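You operate a simulated robot arm through the tools that you are given. There is no shell and no other tool. Be economical: measure what you need, move in short steps, check, and stop when the job is done.

You are at the controls of a simulated robot arm. One attempt, no reset.

TASK
Put things in order on the worktop beside the sink. At the end: the brown sanding block stands where the clear water bottle stood; the clear water bottle stands where the button pot stood; the button pot from the worktop beside the sink stands on top of the teal tab box (marked "WASH TABS"); the red peg stands where the brown sanding block stood; the blue peg stands where the red peg stood; whatever was shut is shut again. Leave all else as you found it, and nothing knocked over.
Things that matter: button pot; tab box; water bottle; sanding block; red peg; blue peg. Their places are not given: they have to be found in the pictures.

Only the result counts: the job must be done as asked and must still hold three seconds after the hand-in. Knocking over, shifting, dropping, spilling or breaking anything else fails it.

THE ROBOT
A 7-joint arm with a two-finger parallel gripper, fixed in place. Base frame: the origin is at the foot of the arm, x ahead of it, y to its left, z up; the work surface is at about z = 0.9. Units: m, rad, N and s.
With the tool pointing down near the work surface it reaches from about 0.24 to 0.68 m from the base axis. Its first joint turns from -1.152 to 1.152 rad. Payload 2.4 kg.
The TCP is the grasp point between the finger pads, 0.03 m short of the fingertips. In the tool frame z runs along the fingers and y along their closing line. The gripper opens to 0.094 m. The fingers are 0.028 m wide and 0.01 m thick; the gripper's body (0.05 by 0.096 m) begins 0.055 m behind the TCP.
Orientation is that of the tool frame in the base frame, as a unit quaternion [x, y, z, w]. With the fingers straight down and closing along the base's y, the tool's x points along the base's -x, its y along +y and its z along -z.

THE INTERFACE
- The arm moves only by the tool apply_moves. Its argument "deltas" is a list of rows, each a list of 7 numbers: the opening in per cent of the stroke, from 0 (shut) to 100 (fully open), then the shift along the base's x, y, z in m, then the turn, a rotation vector about the base's x, y, z in rad. In form: [[fingers, dx, dy, dz, ax, ay, az], ...]. A call has 1 to 12 rows; each row is the pose to reach, as a shift and turn from the pose commanded when the call began. A row lasts 0.2 s, in which the tool goes at most 0.05 m and 0.15 rad; a call with a longer step from one row to the next is refused whole, and so is a gripper value outside its range. Where a pose cannot be reached the arm comes as near as it can. A force on the tool above 40 N (or 10 N above the force at the start of the call, whichever is more), or a blocked arm, ends the call early, and 0.2 s more pass. Each finger travels about 0.153 m/s and halts on what it meets, pressing with about 25 N; the grip force reading is that of the motor and also rises with nothing between the fingers. The clock runs only during rows and for 0.2 s after the last one: add rows that repeat a pose to give the fingers time. The reply holds the time, the measured pose of the TCP, the force on the tool along the base axes, the opening and the grip force, in the units named above and with some noise.
- Cameras (640 x 400 px; columns grow to the right, rows downward): "scene" is fixed at [0.0517, 0.49, 1.451]; the picture's right is [-0.58, -0.82, 0.00], its down [-0.42, 0.30, -0.86] and it looks along [0.70, -0.49, -0.52] (base axes); focal length 361 px, centre (320, 200). "wrist" rides on the gripper at [-0.037, 0, -0.058] in the tool frame; the picture's right is [0.00, -1.00, 0.00], its down [0.97, 0.00, -0.24] and it looks along [0.24, 0.00, 0.97] (tool axes); focal length 218 px, centre (320, 200).
- grab_frame(camera): a new picture of that camera. No time passes.
- locate(camera, pixels): for up to 12 pixels [column, row] of the newest picture of that camera ("zoom" is the newest enlarged one), the place [x, y, z] in the base frame of the surface seen there, good to about 0.002 m. No time passes.
- enlarge(camera, box): a new picture of the part [left, top, right, bottom] of that camera's present view, enlarged. No time passes.
- sign_off(): hands the job in; it is judged then, once.

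Keep the steps short. Do not move on a guess: measure, check each grasp and each placing, and mend mistakes. In all there are 80 turns and 54 pictures (those below and enlarged ones count). Leave the gripper open and the arm clear of the work at the hand-in unless told otherwise, and finish with a single line.

The tools are called as a command line: name --pt "numbers of a row" for each row, then --argument value for the rest, lists and objects as JSON in quotes. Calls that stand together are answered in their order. apply_moves: Moves the arm, as the interface text tells. Its arguments: {"type":"object","properties":{"deltas":{"type":"array"}},"required":["deltas"]} The other tools are called the same way: grab_frame (camera) takes a picture; locate (camera, pixels) gives the place of the surface under pixels of a picture; enlarge (camera, box) takes an enlarged picture of a part of a camera's view; sign_off () hands the job in.

At the start:

```text
t: 0.0
tcp_pos: [0.391, 0.1739, 1.1902]
orientation: [0.0, 1.0, 0.0, 0.0]
contact_force: [0.6, -0.1, -0.3]
grip_width: 0.0939
finger_force: 0.0
```

scene: 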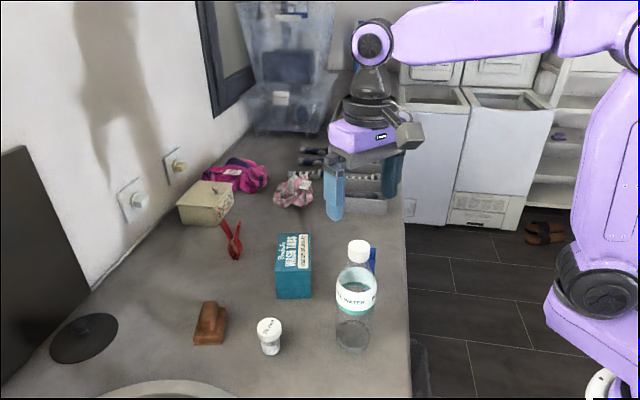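
wrist: 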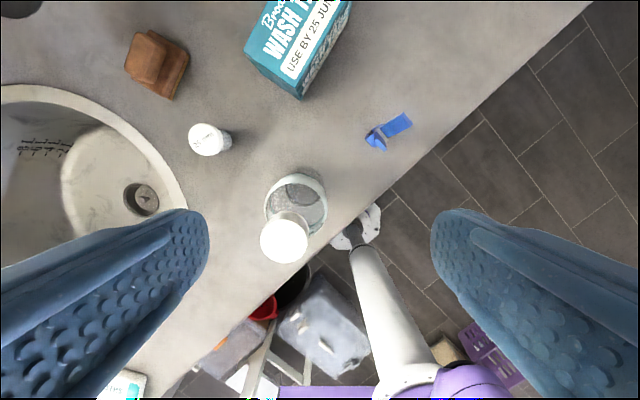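

I see the bottle at (355,310), pot at (269,335), block at (210,323), tab box at (293,265), red peg at (232,240) and blue peg partly behind the bottle. I'll enlarge both views and measure.

enlarge --camera "scene" --box '[170, 200, 410, 370]'

locate --camera "wrist" --pixels '[[205, 138], [228, 150], [284, 238], [310, 205], [145, 58], [175, 75], [376, 139], [398, 124], [300, 96], [245, 57], [350, 10], [280, 150]]'

locate --camera "scene" --pixels '[[269, 325], [270, 350], [358, 246], [353, 340], [212, 310], [208, 338], [232, 238], [238, 255], [224, 225], [293, 240], [292, 285], [373, 258]]'

```text
2.35 times, centred on (290, 285) of scene
```

zoom: 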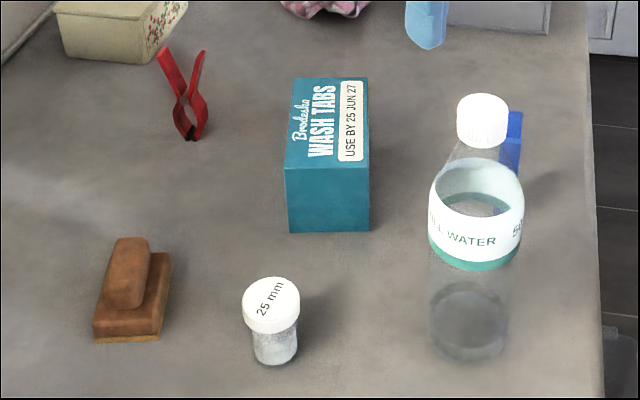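

```text
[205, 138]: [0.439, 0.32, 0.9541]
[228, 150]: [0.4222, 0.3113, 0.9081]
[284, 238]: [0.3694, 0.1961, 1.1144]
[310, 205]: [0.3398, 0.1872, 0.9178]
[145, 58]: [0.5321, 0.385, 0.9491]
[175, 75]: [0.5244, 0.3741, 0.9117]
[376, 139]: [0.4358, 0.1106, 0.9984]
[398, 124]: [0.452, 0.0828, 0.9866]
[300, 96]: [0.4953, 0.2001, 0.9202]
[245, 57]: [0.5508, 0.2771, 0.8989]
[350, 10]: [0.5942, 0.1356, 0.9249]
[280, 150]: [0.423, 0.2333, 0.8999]
```

```text
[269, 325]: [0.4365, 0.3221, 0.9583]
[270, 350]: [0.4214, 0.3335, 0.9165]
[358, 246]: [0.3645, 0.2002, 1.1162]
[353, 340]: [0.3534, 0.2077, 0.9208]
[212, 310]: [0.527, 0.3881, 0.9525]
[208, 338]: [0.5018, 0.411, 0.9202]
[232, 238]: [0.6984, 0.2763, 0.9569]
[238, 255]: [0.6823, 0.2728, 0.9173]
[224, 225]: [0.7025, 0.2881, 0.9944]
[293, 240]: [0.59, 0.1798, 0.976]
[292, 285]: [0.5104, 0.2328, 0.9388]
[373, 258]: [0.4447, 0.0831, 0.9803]
```

Everything's place is roughly known. The chain needs no buffer: pot, bottle, block, red peg, blue peg. I'll raise the arm and move it ahead for a clear wrist view of all the objects.

apply_moves --pt "100 0.03 0.01 0.03 0 0 0" --pt "100 0.07 0.03 0.05 0 0 0" --pt "100 0.11 0.05 0.07 0 0 0" --pt "100 0.14 0.07 0.07 0 0 0" --pt "100 0.14 0.07 0.07 0 0 0"

grab_frame --camera "wrist"

grab_frame --camera "scene"

```text
t: 1.2
tcp_pos: [0.5258, 0.2409, 1.2617]
orientation: [0.0, 1.0, 0.0, -0.001]
contact_force: [0.2, -0.1, -0.1]
grip_width: 0.0941
finger_force: 0.1
out of reach, approached as far as the arm can: row 4, 5
```

```text
50 pictures are left
```

wrist: 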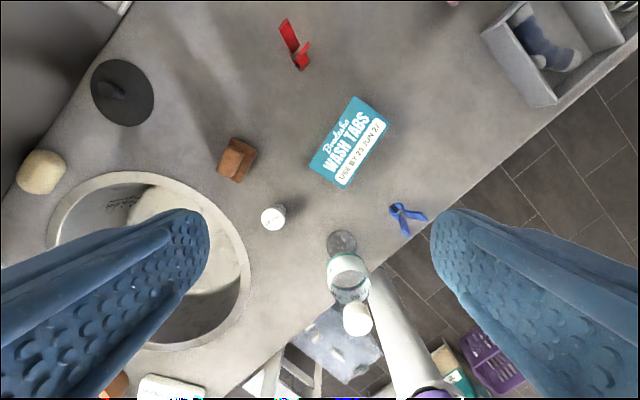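

```text
49 pictures are left
```

scene: 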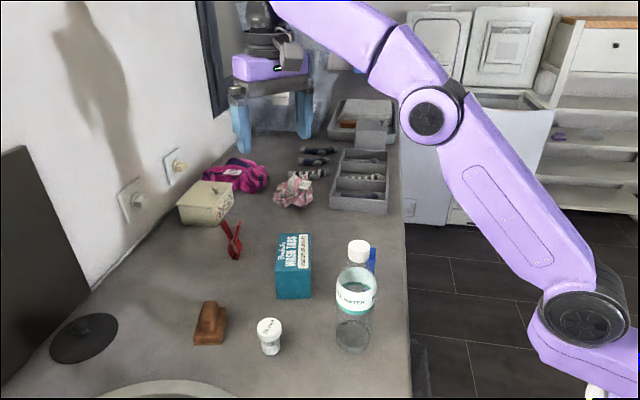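

Clear overview. I'll enlarge the work area to get precise outlines.

enlarge --camera "wrist" --box '[210, 100, 440, 245]'

locate --camera "wrist" --pixels '[[350, 97], [390, 124], [345, 188], [310, 165], [272, 217], [342, 243], [236, 138], [256, 151], [237, 182], [218, 168], [303, 66], [287, 22]]'

enlarge --camera "wrist" --box '[260, 10, 340, 80]'

```text
2.76 times, centred on (325, 172) of wrist
```

zoom: 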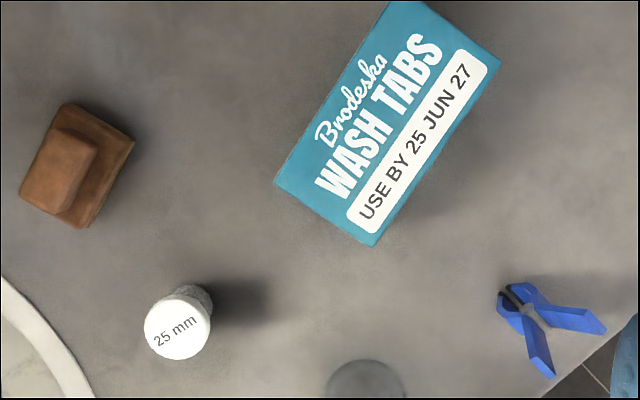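

```text
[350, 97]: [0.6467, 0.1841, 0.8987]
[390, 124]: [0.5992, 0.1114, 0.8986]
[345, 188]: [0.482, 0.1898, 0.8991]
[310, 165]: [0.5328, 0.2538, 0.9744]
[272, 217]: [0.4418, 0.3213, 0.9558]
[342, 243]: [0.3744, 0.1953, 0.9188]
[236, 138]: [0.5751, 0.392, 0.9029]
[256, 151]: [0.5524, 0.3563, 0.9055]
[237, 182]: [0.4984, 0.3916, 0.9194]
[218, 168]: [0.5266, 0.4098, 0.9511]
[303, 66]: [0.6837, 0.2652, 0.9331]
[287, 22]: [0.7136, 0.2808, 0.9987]
```

```text
5.71 times, centred on (300, 45) of wrist
```

zoom: 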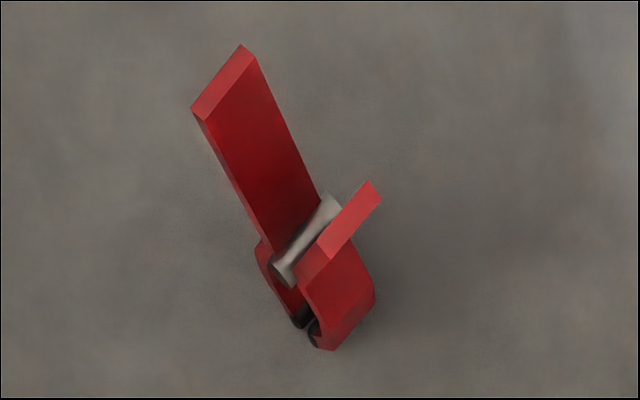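

The pegs stand on their jaws with the legs up in a V. I'll measure the red peg's tips, spring and jaws in this zoom.

locate --camera "zoom" --pixels '[[243, 55], [200, 105], [225, 80], [370, 190], [325, 250], [345, 222], [330, 205], [282, 275], [350, 285], [322, 340], [300, 322], [260, 160]]'

enlarge --camera "scene" --box '[200, 205, 270, 270]'

```text
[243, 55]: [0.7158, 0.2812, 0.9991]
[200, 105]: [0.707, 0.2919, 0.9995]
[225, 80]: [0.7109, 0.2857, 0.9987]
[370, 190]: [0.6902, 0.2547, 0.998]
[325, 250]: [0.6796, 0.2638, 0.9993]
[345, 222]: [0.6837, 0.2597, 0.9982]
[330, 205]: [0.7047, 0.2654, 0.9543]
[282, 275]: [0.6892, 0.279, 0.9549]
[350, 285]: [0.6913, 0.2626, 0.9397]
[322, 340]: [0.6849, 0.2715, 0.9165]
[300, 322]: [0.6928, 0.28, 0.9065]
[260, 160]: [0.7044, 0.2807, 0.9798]
```

```text
6.15 times, centred on (235, 238) of scene
```

zoom: 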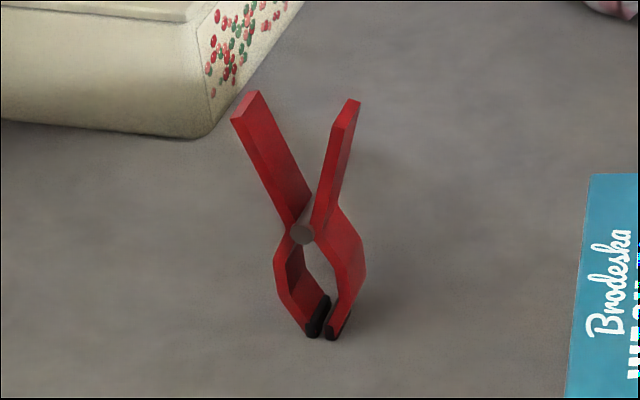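

I've got the red peg: leg tips at about z 0.999, spring axis along (0.73,-0.68), centre about (0.697,0.273). Next I'll measure the box, pot, block and blue peg in a zoom.

enlarge --camera "wrist" --box '[210, 90, 440, 235]'

locate --camera "zoom" --pixels '[[398, 35], [492, 92], [372, 266], [283, 206], [385, 150], [178, 356], [148, 356], [208, 356], [178, 328], [178, 382], [180, 312], [210, 330]]'

locate --camera "zoom" --pixels '[[70, 136], [130, 170], [85, 250], [26, 220], [66, 166], [45, 215], [90, 185], [545, 398], [600, 350], [530, 335], [510, 315], [520, 345]]'

```text
2.76 times, centred on (325, 162) of wrist
```

zoom: 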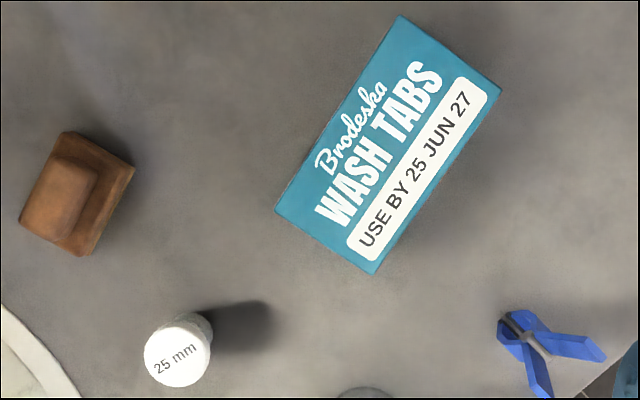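

```text
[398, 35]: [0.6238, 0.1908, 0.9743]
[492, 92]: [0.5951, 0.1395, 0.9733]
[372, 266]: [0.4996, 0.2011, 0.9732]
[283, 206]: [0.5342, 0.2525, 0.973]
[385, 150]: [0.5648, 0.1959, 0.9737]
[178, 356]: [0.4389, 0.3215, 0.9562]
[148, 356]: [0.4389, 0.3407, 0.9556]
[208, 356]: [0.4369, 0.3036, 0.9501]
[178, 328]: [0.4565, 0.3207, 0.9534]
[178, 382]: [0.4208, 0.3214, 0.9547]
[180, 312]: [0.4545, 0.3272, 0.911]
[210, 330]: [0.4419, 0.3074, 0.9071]
```

```text
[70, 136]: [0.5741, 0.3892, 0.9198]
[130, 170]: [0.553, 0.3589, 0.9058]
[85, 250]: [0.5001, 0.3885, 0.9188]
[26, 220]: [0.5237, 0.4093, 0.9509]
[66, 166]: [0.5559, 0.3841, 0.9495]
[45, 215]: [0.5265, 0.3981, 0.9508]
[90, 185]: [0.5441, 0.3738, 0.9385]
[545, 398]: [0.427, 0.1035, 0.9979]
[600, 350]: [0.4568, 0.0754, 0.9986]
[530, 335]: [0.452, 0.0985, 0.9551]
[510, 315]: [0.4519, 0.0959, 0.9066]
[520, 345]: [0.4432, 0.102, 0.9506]
```

Measured: pot centre (0.439,0.3215), top 0.956; box-top centre about (0.564,0.196,0.974). I'm moving to above the pot.

apply_moves --pt "100 -0.03 0.025 0 0 0 0" --pt "100 -0.06 0.05 -0.02 0 0 0" --pt "100 -0.092 0.0776 -0.04 0 0 0" --pt "100 -0.092 0.0776 -0.08 0 0 0" --pt "100 -0.092 0.0776 -0.12 0 0 0" --pt "100 -0.092 0.0776 -0.16 0 0 0" --pt "100 -0.092 0.0776 -0.2 0 0 0" --pt "100 -0.092 0.0776 -0.2 0 0 0"

grab_frame --camera "wrist"

```text
t: 3.0
tcp_pos: [0.4368, 0.3203, 1.0593]
orientation: [-0.001, 1.0, 0.001, 0.0]
contact_force: [-0.1, -0.3, 0.0]
grip_width: 0.0939
finger_force: 0.0
```

```text
44 pictures are left
```

wrist: 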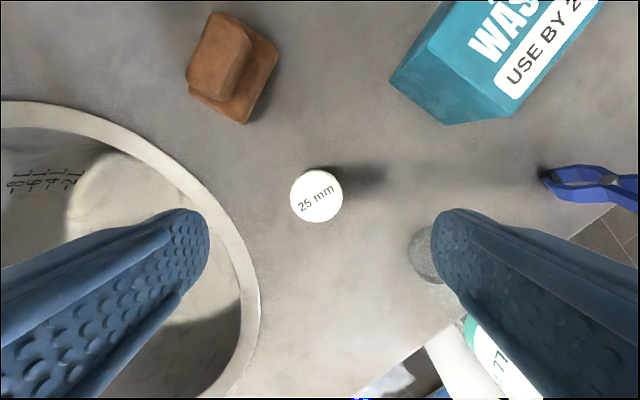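

The pot is at (317,195). I'll fine-locate it along with the block's corners.

locate --camera "wrist" --pixels '[[292, 195], [341, 195], [317, 171], [317, 220], [317, 196], [216, 13], [278, 52], [243, 124], [188, 93], [218, 50], [425, 255], [262, 90]]'

```text
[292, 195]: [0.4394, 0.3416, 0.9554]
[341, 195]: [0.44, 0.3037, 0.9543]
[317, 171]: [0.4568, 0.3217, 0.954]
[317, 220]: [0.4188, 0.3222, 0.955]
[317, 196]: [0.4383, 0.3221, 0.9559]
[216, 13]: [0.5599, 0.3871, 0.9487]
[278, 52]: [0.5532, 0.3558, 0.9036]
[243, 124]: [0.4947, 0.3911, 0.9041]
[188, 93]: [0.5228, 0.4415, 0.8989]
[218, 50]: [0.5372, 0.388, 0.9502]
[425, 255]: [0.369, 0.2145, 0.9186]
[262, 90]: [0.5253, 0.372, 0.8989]
```

Pot centre is (0.438,0.322). I'll lower to z 0.947 and close on the cap.

apply_moves --pt "100 0.0015 0.002 -0.04 0 0 0" --pt "100 0.0015 0.002 -0.08 0 0 0" --pt "100 0.0015 0.002 -0.1 0 0 0" --pt "100 0.0015 0.002 -0.112 0 0 0" --pt "100 0.0015 0.002 -0.112 0 0 0" --pt "30 0.0015 0.002 -0.112 0 0 0" --pt "30 0.0015 0.002 -0.112 0 0 0" --pt "30 0.0015 0.002 -0.112 0 0 0"

```text
t: 4.8
tcp_pos: [0.4363, 0.3213, 0.9499]
orientation: [0.0, 1.0, 0.0, 0.0]
contact_force: [-0.2, 0.0, 1.0]
grip_width: 0.0395
finger_force: 24.7
```

Held at 0.0395 m with 24.7 N. I'll lift and carry it to above the box.

apply_moves --pt "30 0 0 0.03 0 0 0" --pt "30 0 0 0.07 0 0 0" --pt "30 0 0 0.11 0 0 0" --pt "30 0.03 -0.03 0.12 0 0 0" --pt "30 0.06 -0.06 0.12 0 0 0" --pt "30 0.09 -0.09 0.12 0 0 0" --pt "30 0.115 -0.115 0.12 0 0 0" --pt "30 0.126 -0.126 0.12 0 0 0" --pt "30 0.126 -0.126 0.12 0 0 0"

grab_frame --camera "scene"

grab_frame --camera "wrist"

```text
t: 6.8
tcp_pos: [0.5596, 0.1924, 1.069]
orientation: [0.0, 1.0, 0.0, 0.0]
contact_force: [-0.1, -0.3, -0.5]
grip_width: 0.0396
finger_force: 25.2
```

```text
43 pictures are left
```

scene: 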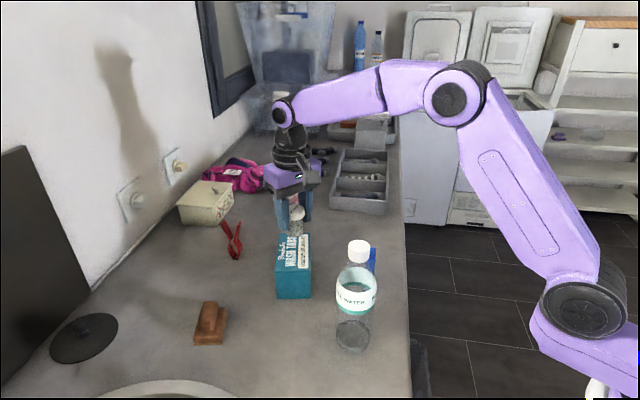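

```text
42 pictures are left
```

wrist: 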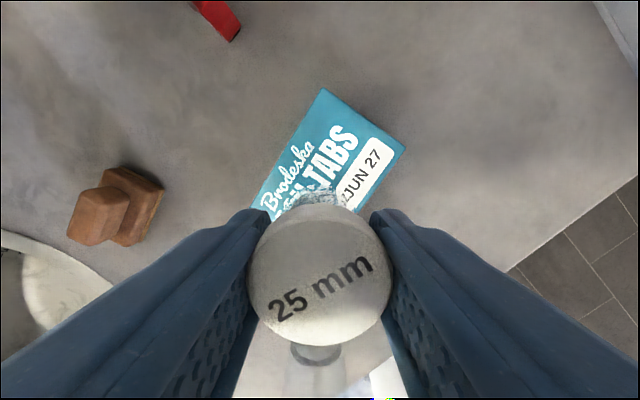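

The pot hangs upright over the box. I'll lower it about 0.044 m until it touches.

apply_moves --pt "30 0.003 0.002 -0.02 0 0 0" --pt "30 0.003 0.002 -0.035 0 0 0" --pt "30 0.003 0.002 -0.041 0 0 0" --pt "30 0.003 0.002 -0.0435 0 0 0" --pt "30 0.003 0.002 -0.0435 0 0 0"

enlarge --camera "scene" --box '[240, 170, 350, 310]'

```text
t: 8.0
tcp_pos: [0.5636, 0.1954, 1.0257]
orientation: [0.0, 1.0, 0.0, -0.001]
contact_force: [-0.1, 0.3, -0.6]
grip_width: 0.0397
finger_force: 24.8
```

```text
2.86 times, centred on (295, 240) of scene
```

zoom: 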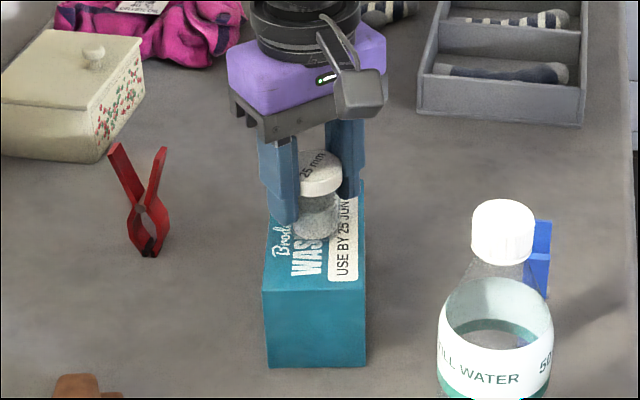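

Nearly down with no contact force yet. I'll lower in 1 mm steps until the force rises.

apply_moves --pt "30 0 0 -0.001 0 0 0" --pt "30 0 0 -0.002 0 0 0" --pt "30 0 0 -0.002 0 0 0"

```text
t: 8.8
tcp_pos: [0.5636, 0.1961, 1.0243]
orientation: [0.0, 1.0, 0.0, 0.001]
contact_force: [-2.1, 0.8, 4.8]
grip_width: 0.0396
finger_force: 25.1
```

Contact: +4.8 N upward. I'll open and back straight up.

apply_moves --pt "60 0 0 0 0 0 0" --pt "80 0 0 0 0 0 0" --pt "80 0 0 0 0 0 0" --pt "80 0 0 0.03 0 0 0" --pt "80 0 0 0.07 0 0 0" --pt "80 0 0 0.11 0 0 0" --pt "80 0 0 0.15 0 0 0" --pt "80 0 0 0.15 0 0 0"

grab_frame --camera "wrist"

enlarge --camera "scene" --box '[180, 190, 410, 370]'

```text
t: 10.6
tcp_pos: [0.5635, 0.1947, 1.1741]
orientation: [0.0, 1.0, 0.0, 0.0]
contact_force: [-0.3, -0.3, 0.4]
grip_width: 0.0754
finger_force: 0.1
```

```text
40 pictures are left
```

wrist: 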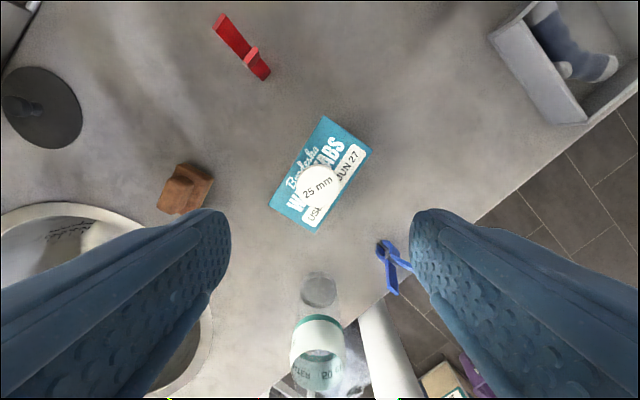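

```text
2.22 times, centred on (295, 280) of scene
```

zoom: 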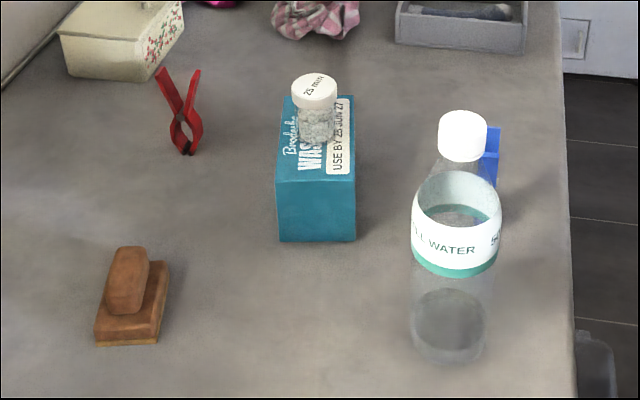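

The pot stands on the box. Now I'll measure the bottle's cap and base in the scene zoom and wrist view.

locate --camera "zoom" --pixels '[[462, 116], [440, 135], [486, 138], [463, 150], [463, 158], [413, 235], [499, 235], [455, 260], [413, 325], [484, 325], [448, 362], [455, 200]]'

locate --camera "wrist" --pixels '[[320, 292], [302, 292], [337, 292], [320, 274], [320, 305], [318, 170], [318, 185], [300, 225], [292, 345], [344, 345], [318, 318], [318, 360]]'

```text
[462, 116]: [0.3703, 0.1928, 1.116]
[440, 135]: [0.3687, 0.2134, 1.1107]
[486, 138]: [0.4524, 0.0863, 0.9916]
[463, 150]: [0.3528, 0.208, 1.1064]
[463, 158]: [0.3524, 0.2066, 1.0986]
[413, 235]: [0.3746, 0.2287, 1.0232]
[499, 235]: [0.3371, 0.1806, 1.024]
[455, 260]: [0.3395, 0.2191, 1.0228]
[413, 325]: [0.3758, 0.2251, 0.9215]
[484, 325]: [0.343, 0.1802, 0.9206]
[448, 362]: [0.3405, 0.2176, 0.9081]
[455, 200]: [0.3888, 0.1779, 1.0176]
```

```text
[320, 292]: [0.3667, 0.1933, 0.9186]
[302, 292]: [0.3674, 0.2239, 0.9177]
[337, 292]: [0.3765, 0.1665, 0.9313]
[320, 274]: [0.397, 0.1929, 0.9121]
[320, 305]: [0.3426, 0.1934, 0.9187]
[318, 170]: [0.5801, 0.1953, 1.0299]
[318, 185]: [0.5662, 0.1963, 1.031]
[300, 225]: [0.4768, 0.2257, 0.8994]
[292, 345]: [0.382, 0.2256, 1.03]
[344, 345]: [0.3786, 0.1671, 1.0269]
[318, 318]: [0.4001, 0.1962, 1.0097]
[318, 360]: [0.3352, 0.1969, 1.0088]
```

The bottle's axis is about (0.366,0.196), cap z 1.098–1.116. I'll move above it with margin and look.

apply_moves --pt "100 -0.02 0 0.035 0 0 0" --pt "100 -0.06 0 0.045 0 0 0" --pt "100 -0.1 0 0.045 0 0 0" --pt "100 -0.14 0 0.045 0 0 0" --pt "100 -0.18 0 0.045 0 0 0" --pt "100 -0.1975 0.001 0.045 0 0 0" --pt "100 -0.1975 0.001 0.045 0 0 0"

grab_frame --camera "wrist"

```text
t: 12.2
tcp_pos: [0.3659, 0.196, 1.2173]
orientation: [0.0, 1.0, 0.0, 0.0]
contact_force: [-0.9, 0.5, -0.6]
grip_width: 0.0939
finger_force: 0.1
```

```text
38 pictures are left
```

wrist: 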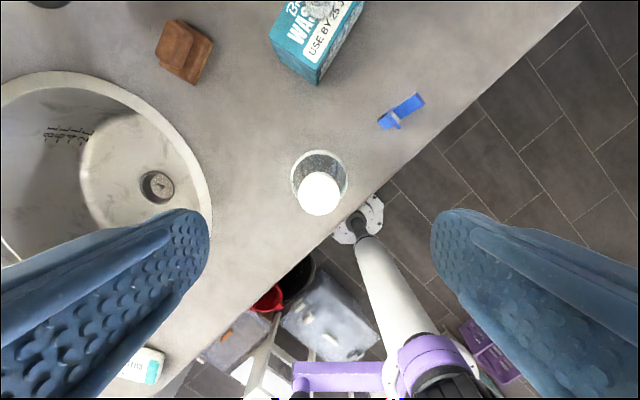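

locate --camera "wrist" --pixels '[[319, 193], [299, 193], [339, 193], [319, 174], [319, 213], [400, 102], [385, 122], [418, 97], [391, 112]]'

enlarge --camera "wrist" --box '[360, 80, 440, 140]'

```text
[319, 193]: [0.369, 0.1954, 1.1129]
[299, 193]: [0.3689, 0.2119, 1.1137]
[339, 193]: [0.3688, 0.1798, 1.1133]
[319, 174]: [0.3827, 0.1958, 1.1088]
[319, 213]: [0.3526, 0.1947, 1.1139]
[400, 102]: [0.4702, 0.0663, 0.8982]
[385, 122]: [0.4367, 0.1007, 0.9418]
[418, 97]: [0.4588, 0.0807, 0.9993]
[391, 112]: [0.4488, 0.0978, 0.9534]
```

```text
6.67 times, centred on (400, 110) of wrist
```

zoom: 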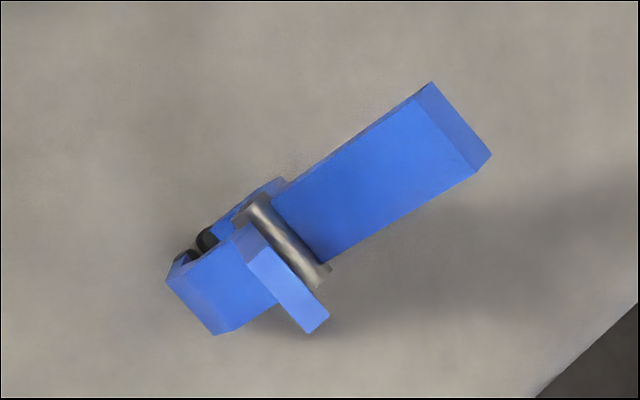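

Cap centre is (0.368,0.1955), 0.033 m wide. I'll grip just the cap with the tips at z about 1.092 so they miss the shoulder. I'm measuring the blue peg in the zoom as well.

locate --camera "zoom" --pixels '[[431, 92], [482, 155], [455, 122], [250, 245], [315, 318], [285, 290], [262, 210], [318, 275], [210, 235], [225, 300]]'

apply_moves --pt "100 0.002 -0.0005 -0.04 0 0 0" --pt "100 0.002 -0.0005 -0.075 0 0 0" --pt "100 0.002 -0.0005 -0.095 0 0 0" --pt "100 0.002 -0.0005 -0.095 0 0 0" --pt "25 0.002 -0.0005 -0.095 0 0 0" --pt "25 0.002 -0.0005 -0.095 0 0 0" --pt "25 0.002 -0.0005 -0.095 0 0 0"

enlarge --camera "scene" --box '[290, 190, 430, 370]'

```text
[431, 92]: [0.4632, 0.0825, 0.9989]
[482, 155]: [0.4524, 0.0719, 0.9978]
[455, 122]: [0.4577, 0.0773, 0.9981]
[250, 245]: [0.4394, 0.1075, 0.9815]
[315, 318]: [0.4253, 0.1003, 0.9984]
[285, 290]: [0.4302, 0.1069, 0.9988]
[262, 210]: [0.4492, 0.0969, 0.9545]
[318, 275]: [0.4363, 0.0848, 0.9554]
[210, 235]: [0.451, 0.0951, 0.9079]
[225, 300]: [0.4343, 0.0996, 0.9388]
```

```text
t: 13.8
tcp_pos: [0.3708, 0.1955, 1.1227]
orientation: [0.0, 1.0, 0.001, 0.001]
contact_force: [-0.9, -0.4, -0.4]
grip_width: 0.0308
finger_force: 25.4
```

```text
2.22 times, centred on (360, 280) of scene
```

zoom: 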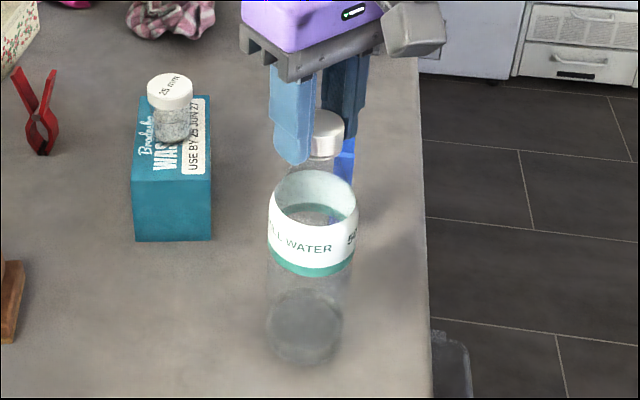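

Cap is held at 0.0308 m. I'll lift 4 cm slowly and check.

apply_moves --pt "25 0 0 0.005 0 0 0" --pt "25 0 0 0.015 0 0 0" --pt "25 0 0 0.03 0 0 0" --pt "25 0 0 0.04 0 0 0" --pt "25 0 0 0.04 0 0 0"

enlarge --camera "scene" --box '[290, 190, 430, 370]'

```text
t: 15.0
tcp_pos: [0.3684, 0.197, 1.1634]
orientation: [0.0, 1.0, 0.0, -0.001]
contact_force: [-0.6, 0.3, -1.2]
grip_width: 0.0306
finger_force: 25.0
```

```text
2.22 times, centred on (360, 280) of scene
```

zoom: 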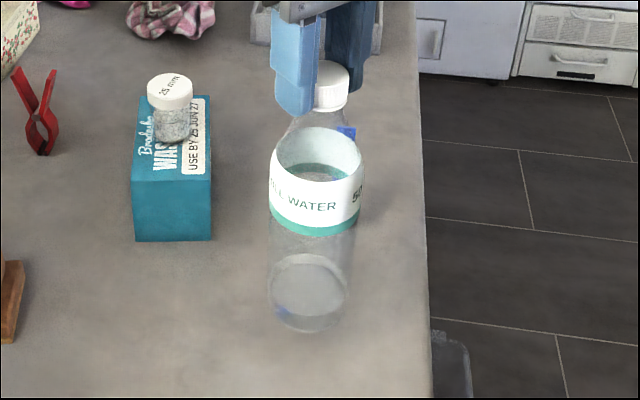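

The whole bottle is lifted and upright. I'm carrying it to over the pot's old place (0.438,0.322) and lowering most of the way.

apply_moves --pt "25 0.01 0.018 0 0 0 0" --pt "25 0.024 0.044 0 0 0 0" --pt "25 0.038 0.07 0 0 0 0" --pt "25 0.052 0.095 0 0 0 0" --pt "25 0.063 0.115 0 0 0 0" --pt "25 0.07 0.127 0 0 0 0" --pt "25 0.07 0.127 0 0 0 0" --pt "25 0.07 0.127 -0.015 0 0 0" --pt "25 0.07 0.127 -0.03 0 0 0" --pt "25 0.07 0.127 -0.036 0 0 0" --pt "25 0.07 0.127 -0.0385 0 0 0" --pt "25 0.07 0.127 -0.0385 0 0 0"

enlarge --camera "scene" --box '[190, 210, 330, 380]'

```text
t: 17.6
tcp_pos: [0.4385, 0.3233, 1.126]
orientation: [0.0, 1.0, 0.001, 0.0]
contact_force: [0.2, 0.0, -2.6]
grip_width: 0.0308
finger_force: 24.9
```

```text
2.35 times, centred on (260, 295) of scene
```

zoom: 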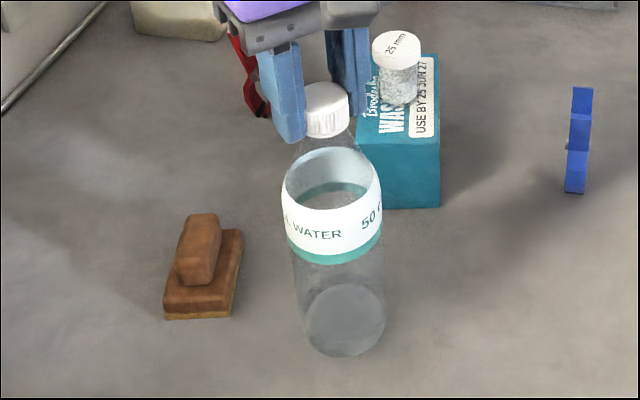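

In position and not yet touching. I'll creep down to contact.

apply_moves --pt "25 0 0 -0.001 0 0 0" --pt "25 0 0 -0.002 0 0 0" --pt "25 0 0 -0.003 0 0 0" --pt "25 0 0 -0.003 0 0 0"

```text
t: 18.6
tcp_pos: [0.4392, 0.324, 1.1224]
orientation: [0.0, 1.0, 0.0, 0.0]
contact_force: [0.5, -0.4, -2.1]
grip_width: 0.0308
finger_force: 25.4
```

Still -2 N, so the weight is still hanging. I'll continue down.

apply_moves --pt "25 0 0 -0.001 0 0 0" --pt "25 0 0 -0.002 0 0 0" --pt "25 0 0 -0.002 0 0 0"

```text
t: 19.4
tcp_pos: [0.4398, 0.3257, 1.1211]
orientation: [0.001, 1.0, 0.002, 0.002]
contact_force: [-0.9, -0.6, 20.6]
grip_width: 0.0308
finger_force: 25.2
```

Firm contact (20 N). I'll ease up 1 mm, open and retreat straight up.

apply_moves --pt "25 0 0 0.0012 0 0 0" --pt "25 0 0 0.0012 0 0 0" --pt "60 0 0 0.0012 0 0 0" --pt "90 0 0 0.0012 0 0 0" --pt "100 0 0 0.0012 0 0 0" --pt "100 0 0 0.03 0 0 0" --pt "100 0 0 0.07 0 0 0" --pt "100 0 0 0.1 0 0 0" --pt "100 0 0 0.1 0 0 0"

grab_frame --camera "wrist"

grab_frame --camera "scene"

```text
t: 21.4
tcp_pos: [0.4382, 0.3237, 1.2197]
orientation: [0.0, 1.0, 0.0, 0.0]
contact_force: [-0.3, -0.8, -0.4]
grip_width: 0.0943
finger_force: 0.1
```

```text
33 pictures are left
```

wrist: 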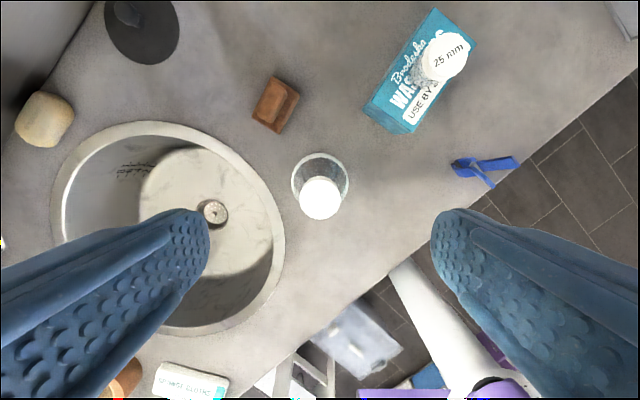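

```text
32 pictures are left
```

scene: 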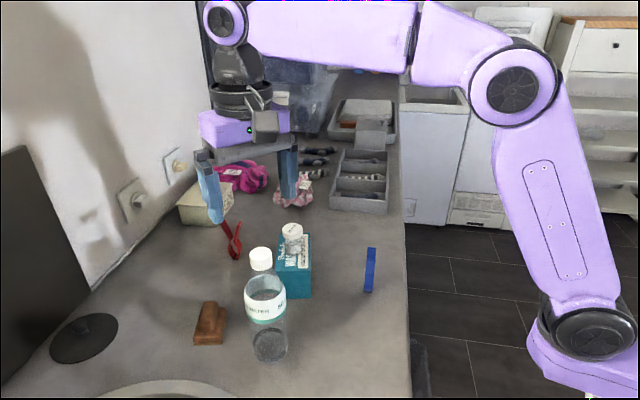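

The bottle stands in the pot's old place. Next is the block. The bottle is now between base and block, so I'll measure the block's handle for a high grip and also the forearm's clearance. Zooming on the block now.

enlarge --camera "wrist" --box '[240, 65, 310, 145]'

locate --camera "wrist" --pixels '[[320, 197], [302, 197], [339, 197], [320, 179], [320, 216], [320, 166]]'

locate --camera "scene" --pixels '[[260, 40], [300, 46], [330, 52], [370, 60], [400, 66], [330, 25], [238, 80]]'

```text
5.00 times, centred on (275, 105) of wrist
```

zoom: 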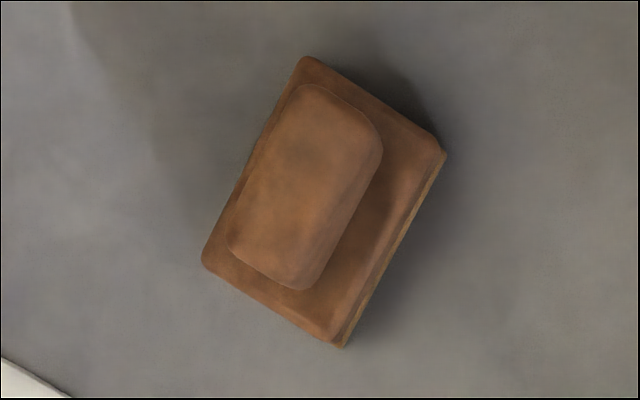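

```text
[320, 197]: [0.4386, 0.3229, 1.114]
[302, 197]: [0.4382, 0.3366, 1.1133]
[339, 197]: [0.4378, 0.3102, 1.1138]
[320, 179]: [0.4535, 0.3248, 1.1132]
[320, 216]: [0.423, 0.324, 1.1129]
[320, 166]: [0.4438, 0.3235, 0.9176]
```

```text
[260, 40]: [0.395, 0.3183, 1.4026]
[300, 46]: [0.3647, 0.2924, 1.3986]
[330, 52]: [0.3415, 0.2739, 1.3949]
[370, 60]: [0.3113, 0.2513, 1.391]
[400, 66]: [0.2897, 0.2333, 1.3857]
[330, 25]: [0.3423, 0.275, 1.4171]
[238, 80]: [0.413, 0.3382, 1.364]
```

Bottle axis is now (0.438,0.323), good. I'll locate the block's outline in the zoom.

locate --camera "zoom" --pixels '[[305, 62], [440, 152], [338, 335], [207, 258], [310, 90], [372, 130], [300, 282], [235, 240], [305, 185], [245, 175], [345, 215], [390, 220]]'

```text
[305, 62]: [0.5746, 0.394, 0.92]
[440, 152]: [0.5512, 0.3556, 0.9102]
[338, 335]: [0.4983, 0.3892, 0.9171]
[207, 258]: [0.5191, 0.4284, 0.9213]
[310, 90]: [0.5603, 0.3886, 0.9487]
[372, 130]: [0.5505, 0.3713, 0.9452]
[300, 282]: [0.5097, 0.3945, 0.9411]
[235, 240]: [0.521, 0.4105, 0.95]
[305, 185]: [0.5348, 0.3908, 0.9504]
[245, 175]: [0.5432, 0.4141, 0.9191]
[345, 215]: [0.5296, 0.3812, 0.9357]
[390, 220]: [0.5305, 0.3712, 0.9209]
```

Block centre is (0.535,0.391), long axis (-0.85,0.53), handle top at 0.950. I'll yaw -0.558 rad and move above the block, passing high over the bottle.

apply_moves --pt "100 0.012 0.008 -0.01 0 0 -0.14" --pt "100 0.024 0.016 -0.02 0 0 -0.28" --pt "100 0.04 0.028 -0.035 0 0 -0.42" --pt "100 0.062 0.042 -0.06 0 0 -0.558" --pt "100 0.08 0.055 -0.09 0 0 -0.558" --pt "100 0.097 0.068 -0.125 0 0 -0.558" --pt "100 0.097 0.068 -0.15 0 0 -0.558" --pt "100 0.097 0.068 -0.15 0 0 -0.558"

grab_frame --camera "scene"

grab_frame --camera "wrist"

```text
t: 23.2
tcp_pos: [0.5367, 0.3917, 1.0698]
orientation: [0.276, 0.961, 0.0, 0.0]
contact_force: [-0.1, -0.3, 0.1]
grip_width: 0.0939
finger_force: 0.0
```

```text
30 pictures are left
```

scene: 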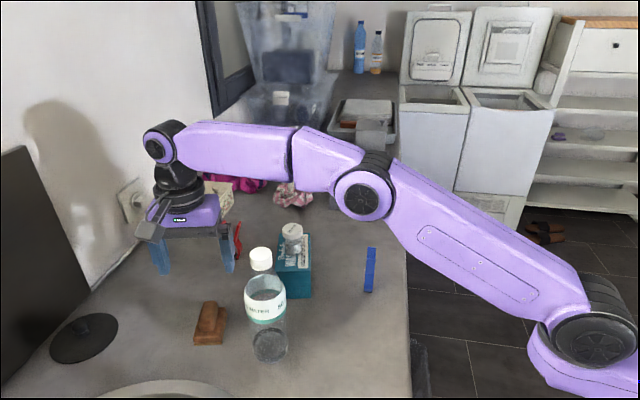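

```text
29 pictures are left
```

wrist: 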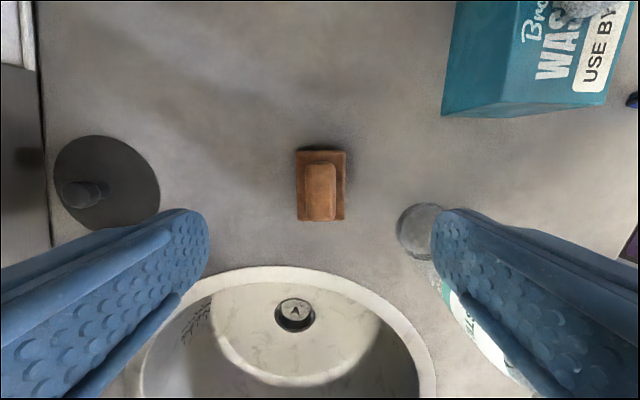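

Aligned with the block. I'll measure the underside of the forearm above the bottle.

locate --camera "scene" --pixels '[[195, 170], [220, 174], [245, 176], [270, 178], [290, 179], [310, 188], [340, 205], [360, 215], [165, 145], [178, 185]]'

locate --camera "wrist" --pixels '[[320, 190], [306, 190], [336, 190], [320, 165], [320, 218], [298, 195], [345, 195]]'

```text
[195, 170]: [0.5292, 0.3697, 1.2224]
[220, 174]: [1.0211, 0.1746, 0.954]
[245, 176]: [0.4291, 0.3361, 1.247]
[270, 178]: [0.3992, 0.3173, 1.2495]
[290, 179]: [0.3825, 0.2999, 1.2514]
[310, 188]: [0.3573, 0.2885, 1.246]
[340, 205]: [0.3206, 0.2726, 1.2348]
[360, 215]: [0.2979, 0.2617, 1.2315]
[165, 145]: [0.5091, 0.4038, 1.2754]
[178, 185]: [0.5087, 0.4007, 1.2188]
```

```text
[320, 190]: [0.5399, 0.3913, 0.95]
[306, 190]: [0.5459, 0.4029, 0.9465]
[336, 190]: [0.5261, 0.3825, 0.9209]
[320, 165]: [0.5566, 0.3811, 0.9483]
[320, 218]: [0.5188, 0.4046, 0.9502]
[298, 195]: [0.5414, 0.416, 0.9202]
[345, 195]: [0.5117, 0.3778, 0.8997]
```

Underside is 1.245 over the bottle against a top of 1.114. Going down 0.108 leaves at least 2 cm. I'll descend in two parts, first to TCP z about 1.00, and re-check.

apply_moves --pt "100 0 0 -0.03 0 0 0" --pt "100 0 0 -0.06 0 0 0" --pt "100 0 0 -0.075 0 0 0" --pt "100 0 0 -0.075 0 0 0"

enlarge --camera "scene" --box '[130, 120, 370, 370]'

```text
t: 24.2
tcp_pos: [0.5384, 0.3912, 0.9944]
orientation: [0.276, 0.961, -0.001, 0.0]
contact_force: [0.6, -0.5, 0.5]
grip_width: 0.0941
finger_force: 0.1
```

```text
1.60 times, centred on (250, 245) of scene
```

zoom: 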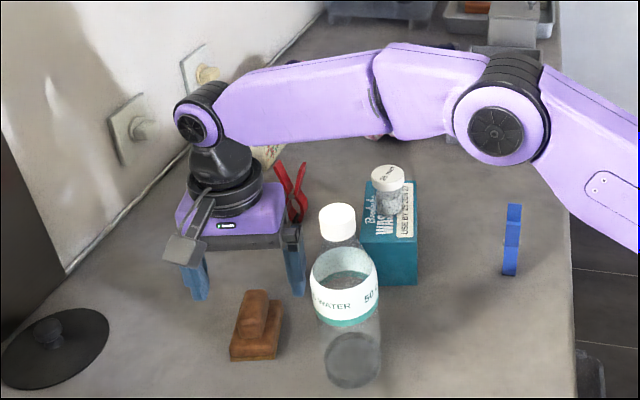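

locate --camera "zoom" --pixels '[[240, 142], [265, 140], [300, 138], [330, 136], [360, 135], [380, 136], [410, 137], [340, 208], [296, 225], [285, 240]]'

```text
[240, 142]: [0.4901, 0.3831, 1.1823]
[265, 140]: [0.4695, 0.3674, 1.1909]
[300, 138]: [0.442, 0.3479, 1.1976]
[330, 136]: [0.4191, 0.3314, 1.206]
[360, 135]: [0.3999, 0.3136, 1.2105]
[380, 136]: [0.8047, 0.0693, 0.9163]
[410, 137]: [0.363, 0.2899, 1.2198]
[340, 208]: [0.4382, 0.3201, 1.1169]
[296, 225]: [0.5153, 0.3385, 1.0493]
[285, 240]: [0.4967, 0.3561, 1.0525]
```

Underside over the bottle is still 1.198, so there's ample room. I'll lower to 0.960 and close on the handle.

apply_moves --pt "100 -0.001 0 -0.02 0 0 0" --pt "100 -0.001 0 -0.034 0 0 0" --pt "100 -0.001 0 -0.034 0 0 0" --pt "15 -0.001 0 -0.034 0 0 0" --pt "15 -0.001 0 -0.034 0 0 0" --pt "15 -0.001 0 -0.034 0 0 0" --pt "15 -0.001 0 -0.034 0 0 0"

```text
t: 25.8
tcp_pos: [0.5343, 0.3917, 0.9617]
orientation: [0.275, 0.961, 0.0, 0.0]
contact_force: [-0.4, 0.1, -0.8]
grip_width: 0.025
finger_force: 24.8
```

Handle is held at 0.025 m. I'll lift it and route around the bottle on the box side, stopping midway to check.

apply_moves --pt "15 0 0 0.015 0 0 0" --pt "15 0 0 0.05 0 0 0" --pt "15 0 0 0.09 0 0 0" --pt "15 0.003 -0.02 0.11 0 0 0" --pt "15 0.007 -0.055 0.13 0 0 0" --pt "15 0.012 -0.1 0.15 0 0 0" --pt "15 0.012 -0.1 0.16 0 0 0" --pt "15 0.012 -0.1 0.16 0 0 0"

grab_frame --camera "scene"

```text
t: 27.6
tcp_pos: [0.5515, 0.2912, 1.1212]
orientation: [0.277, 0.961, 0.0, 0.0]
contact_force: [-0.1, -0.6, -0.3]
grip_width: 0.025
finger_force: 25.2
```

```text
27 pictures are left
```

scene: 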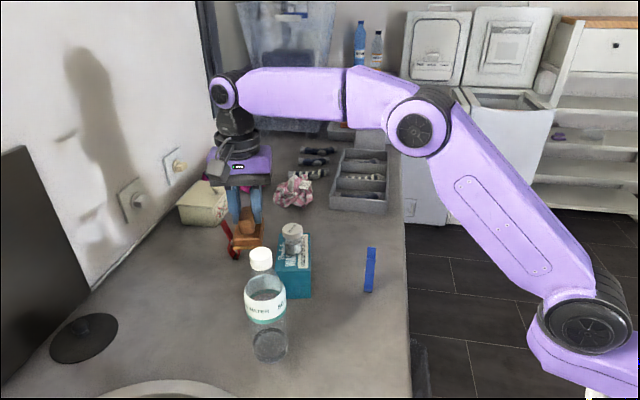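

Block is held level. I'll continue to the bottle's old place (0.367,0.1955) and lower to about 8 mm above rest.

apply_moves --pt "15 -0.027 -0.027 0.03 0 0 0" --pt "15 -0.057 -0.055 0.04 0 0 0" --pt "15 -0.092 -0.085 0.04 0 0 0" --pt "15 -0.122 -0.097 0.04 0 0 0" --pt "15 -0.155 -0.097 0.04 0 0 0" --pt "15 -0.1808 -0.0963 0.04 0 0 0" --pt "15 -0.1808 -0.0963 0 0 0 0" --pt "15 -0.1808 -0.0963 -0.045 0 0 0" --pt "15 -0.1808 -0.0963 -0.09 0 0 0" --pt "15 -0.1808 -0.0963 -0.13 0 0 0" --pt "15 -0.1808 -0.0963 -0.152 0 0 0" --pt "15 -0.1808 -0.0963 -0.152 0 0 0"

enlarge --camera "scene" --box '[220, 190, 440, 390]'

```text
t: 30.2
tcp_pos: [0.3677, 0.1956, 0.9687]
orientation: [0.276, 0.961, 0.0, 0.0]
contact_force: [0.7, -0.7, -1.0]
grip_width: 0.0252
finger_force: 25.1
```

```text
2.00 times, centred on (330, 290) of scene
```

zoom: 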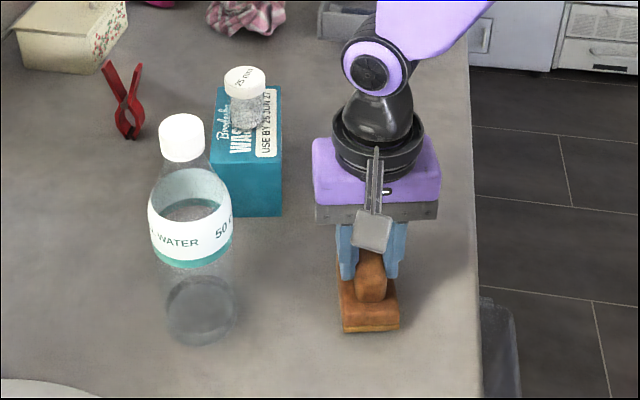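

Over the place with good margin to the edge. I'll lower in small steps to contact.

apply_moves --pt "15 0 0 -0.004 0 0 0" --pt "15 0 0 -0.006 0 0 0" --pt "15 0 0 -0.007 0 0 0" --pt "15 0 0 -0.008 0 0 0" --pt "15 0 0 -0.008 0 0 0"

```text
t: 31.4
tcp_pos: [0.3663, 0.195, 0.9606]
orientation: [0.276, 0.961, 0.001, 0.001]
contact_force: [-3.3, -2.6, 18.5]
grip_width: 0.0251
finger_force: 25.0
```

Contact. I'll ease 1 mm, open and retreat upward.

apply_moves --pt "15 0 0 0.001 0 0 0" --pt "40 0 0 0.001 0 0 0" --pt "70 0 0 0.001 0 0 0" --pt "80 0 0 0.001 0 0 0" --pt "80 0 0 0.03 0 0 0" --pt "80 0 0 0.07 0 0 0" --pt "80 0 0 0.11 0 0 0" --pt "80 0 0 0.15 0 0 0" --pt "80 0 0 0.19 0 0 0" --pt "80 0 0 0.19 0 0 0"

grab_frame --camera "wrist"

```text
t: 33.6
tcp_pos: [0.3629, 0.1946, 1.1528]
orientation: [0.275, 0.961, 0.0, 0.0]
contact_force: [0.0, 0.3, 0.1]
grip_width: 0.0754
finger_force: 0.0
```

```text
25 pictures are left
```

wrist: 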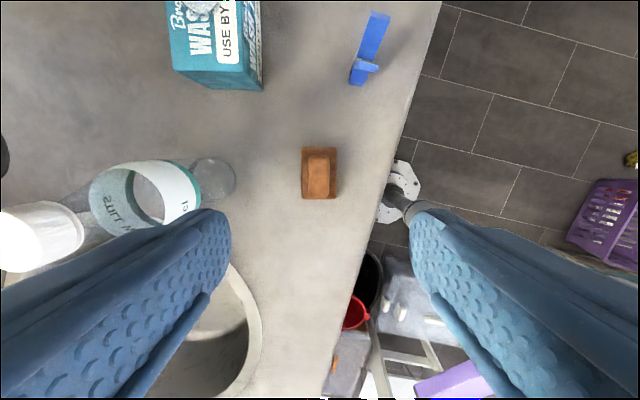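

Block is placed. Next the red peg, at 0.75 m radius, so it needs a tilted tool. I'll grip the legs' flat sides above the spring, tilting in the V plane. First I'll turn yaw by +1.378 rad while moving high over the box, and check the cream tin's position.

apply_moves --pt "60 0.01 0 0.02 0 0 0.138" --pt "60 0.03 0.005 0.04 0 0 0.276" --pt "60 0.05 0.008 0.05 0 0 0.414" --pt "60 0.07 0.01 0.05 0 0 0.552" --pt "60 0.09 0.012 0.05 0 0 0.69" --pt "60 0.11 0.015 0.05 0 0 0.828" --pt "60 0.13 0.018 0.05 0 0 0.966" --pt "60 0.15 0.02 0.05 0 0 1.104" --pt "60 0.17 0.022 0.05 0 0 1.242" --pt "60 0.187 0.025 0.05 0 0 1.378" --pt "60 0.187 0.025 0.05 0 0 1.378"

grab_frame --camera "wrist"

```text
t: 36.0
tcp_pos: [0.5529, 0.2181, 1.2006]
orientation: [-0.399, 0.917, 0.0, 0.0]
contact_force: [-0.4, 0.0, 0.9]
grip_width: 0.0566
finger_force: 0.0
```

```text
24 pictures are left
```

wrist: 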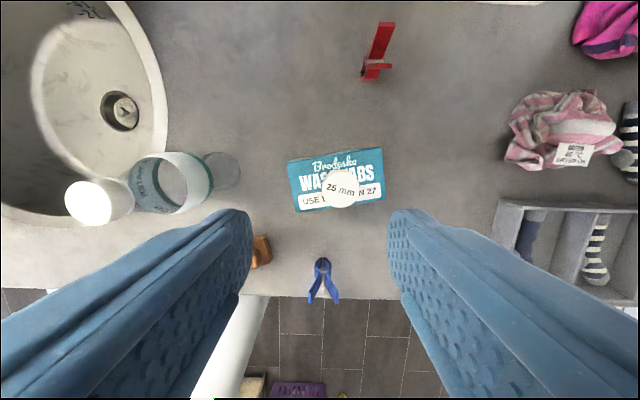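

Yaw is right: the peg's V plane is vertical in the picture. I'll tilt 0.611 rad outward and move to a pre-grasp pose 8 cm back along the tool axis.

apply_moves --pt "50 0.015 0.002 -0.01 0.0894 -0.0834 0" --pt "50 0.03 0.005 -0.025 0.1788 -0.1668 0" --pt "50 0.05 0.008 -0.05 0.2682 -0.2502 0" --pt "50 0.07 0.011 -0.08 0.3576 -0.3336 0" --pt "50 0.09 0.014 -0.11 0.447 -0.417 0" --pt "50 0.109 0.016 -0.135 0.447 -0.417 0" --pt "50 0.109 0.016 -0.135 0.447 -0.417 0"

grab_frame --camera "wrist"

grab_frame --camera "scene"

```text
t: 37.6
tcp_pos: [0.6616, 0.2346, 1.0672]
orientation: [-0.381, 0.874, 0.12, 0.276]
contact_force: [0.6, -1.7, 0.3]
grip_width: 0.0469
finger_force: 0.0
```

```text
23 pictures are left
```

wrist: 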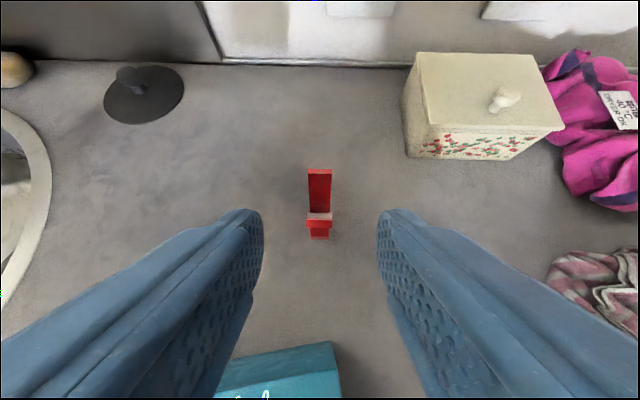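

```text
22 pictures are left
```

scene: 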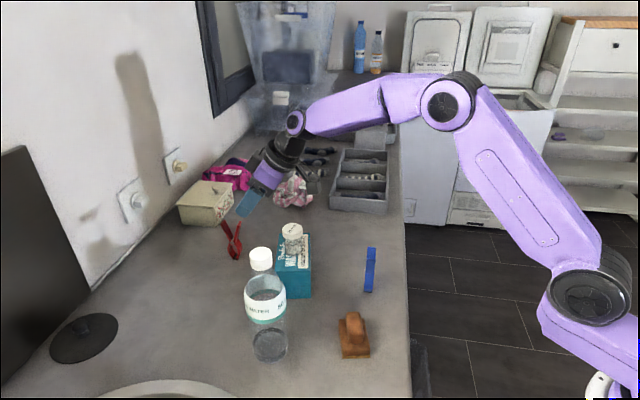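

Well aligned, with the peg at column 319. I'll measure it from here.

locate --camera "wrist" --pixels '[[310, 171], [330, 171], [319, 172], [308, 216], [331, 216], [308, 224], [330, 224], [319, 190], [319, 234], [319, 221], [320, 216]]'

enlarge --camera "wrist" --box '[280, 160, 360, 250]'

```text
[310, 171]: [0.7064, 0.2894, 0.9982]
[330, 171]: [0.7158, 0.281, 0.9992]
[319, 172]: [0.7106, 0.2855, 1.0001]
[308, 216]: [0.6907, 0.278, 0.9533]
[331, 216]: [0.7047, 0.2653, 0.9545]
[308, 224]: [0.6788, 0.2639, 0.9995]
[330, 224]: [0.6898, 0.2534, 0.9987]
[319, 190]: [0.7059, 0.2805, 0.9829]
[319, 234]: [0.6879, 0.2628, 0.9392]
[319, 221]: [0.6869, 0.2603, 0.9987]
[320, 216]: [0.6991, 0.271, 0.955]
```

```text
4.44 times, centred on (320, 205) of wrist
```

zoom: 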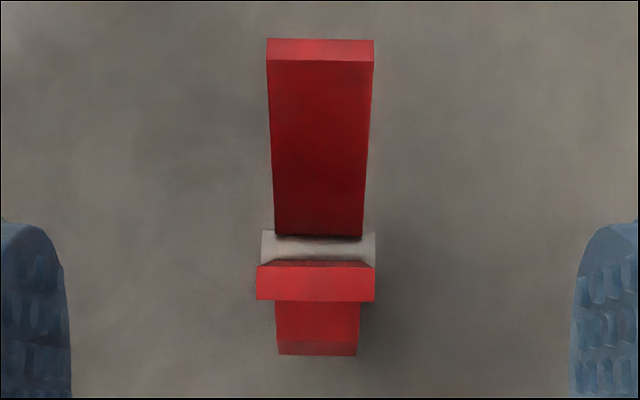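

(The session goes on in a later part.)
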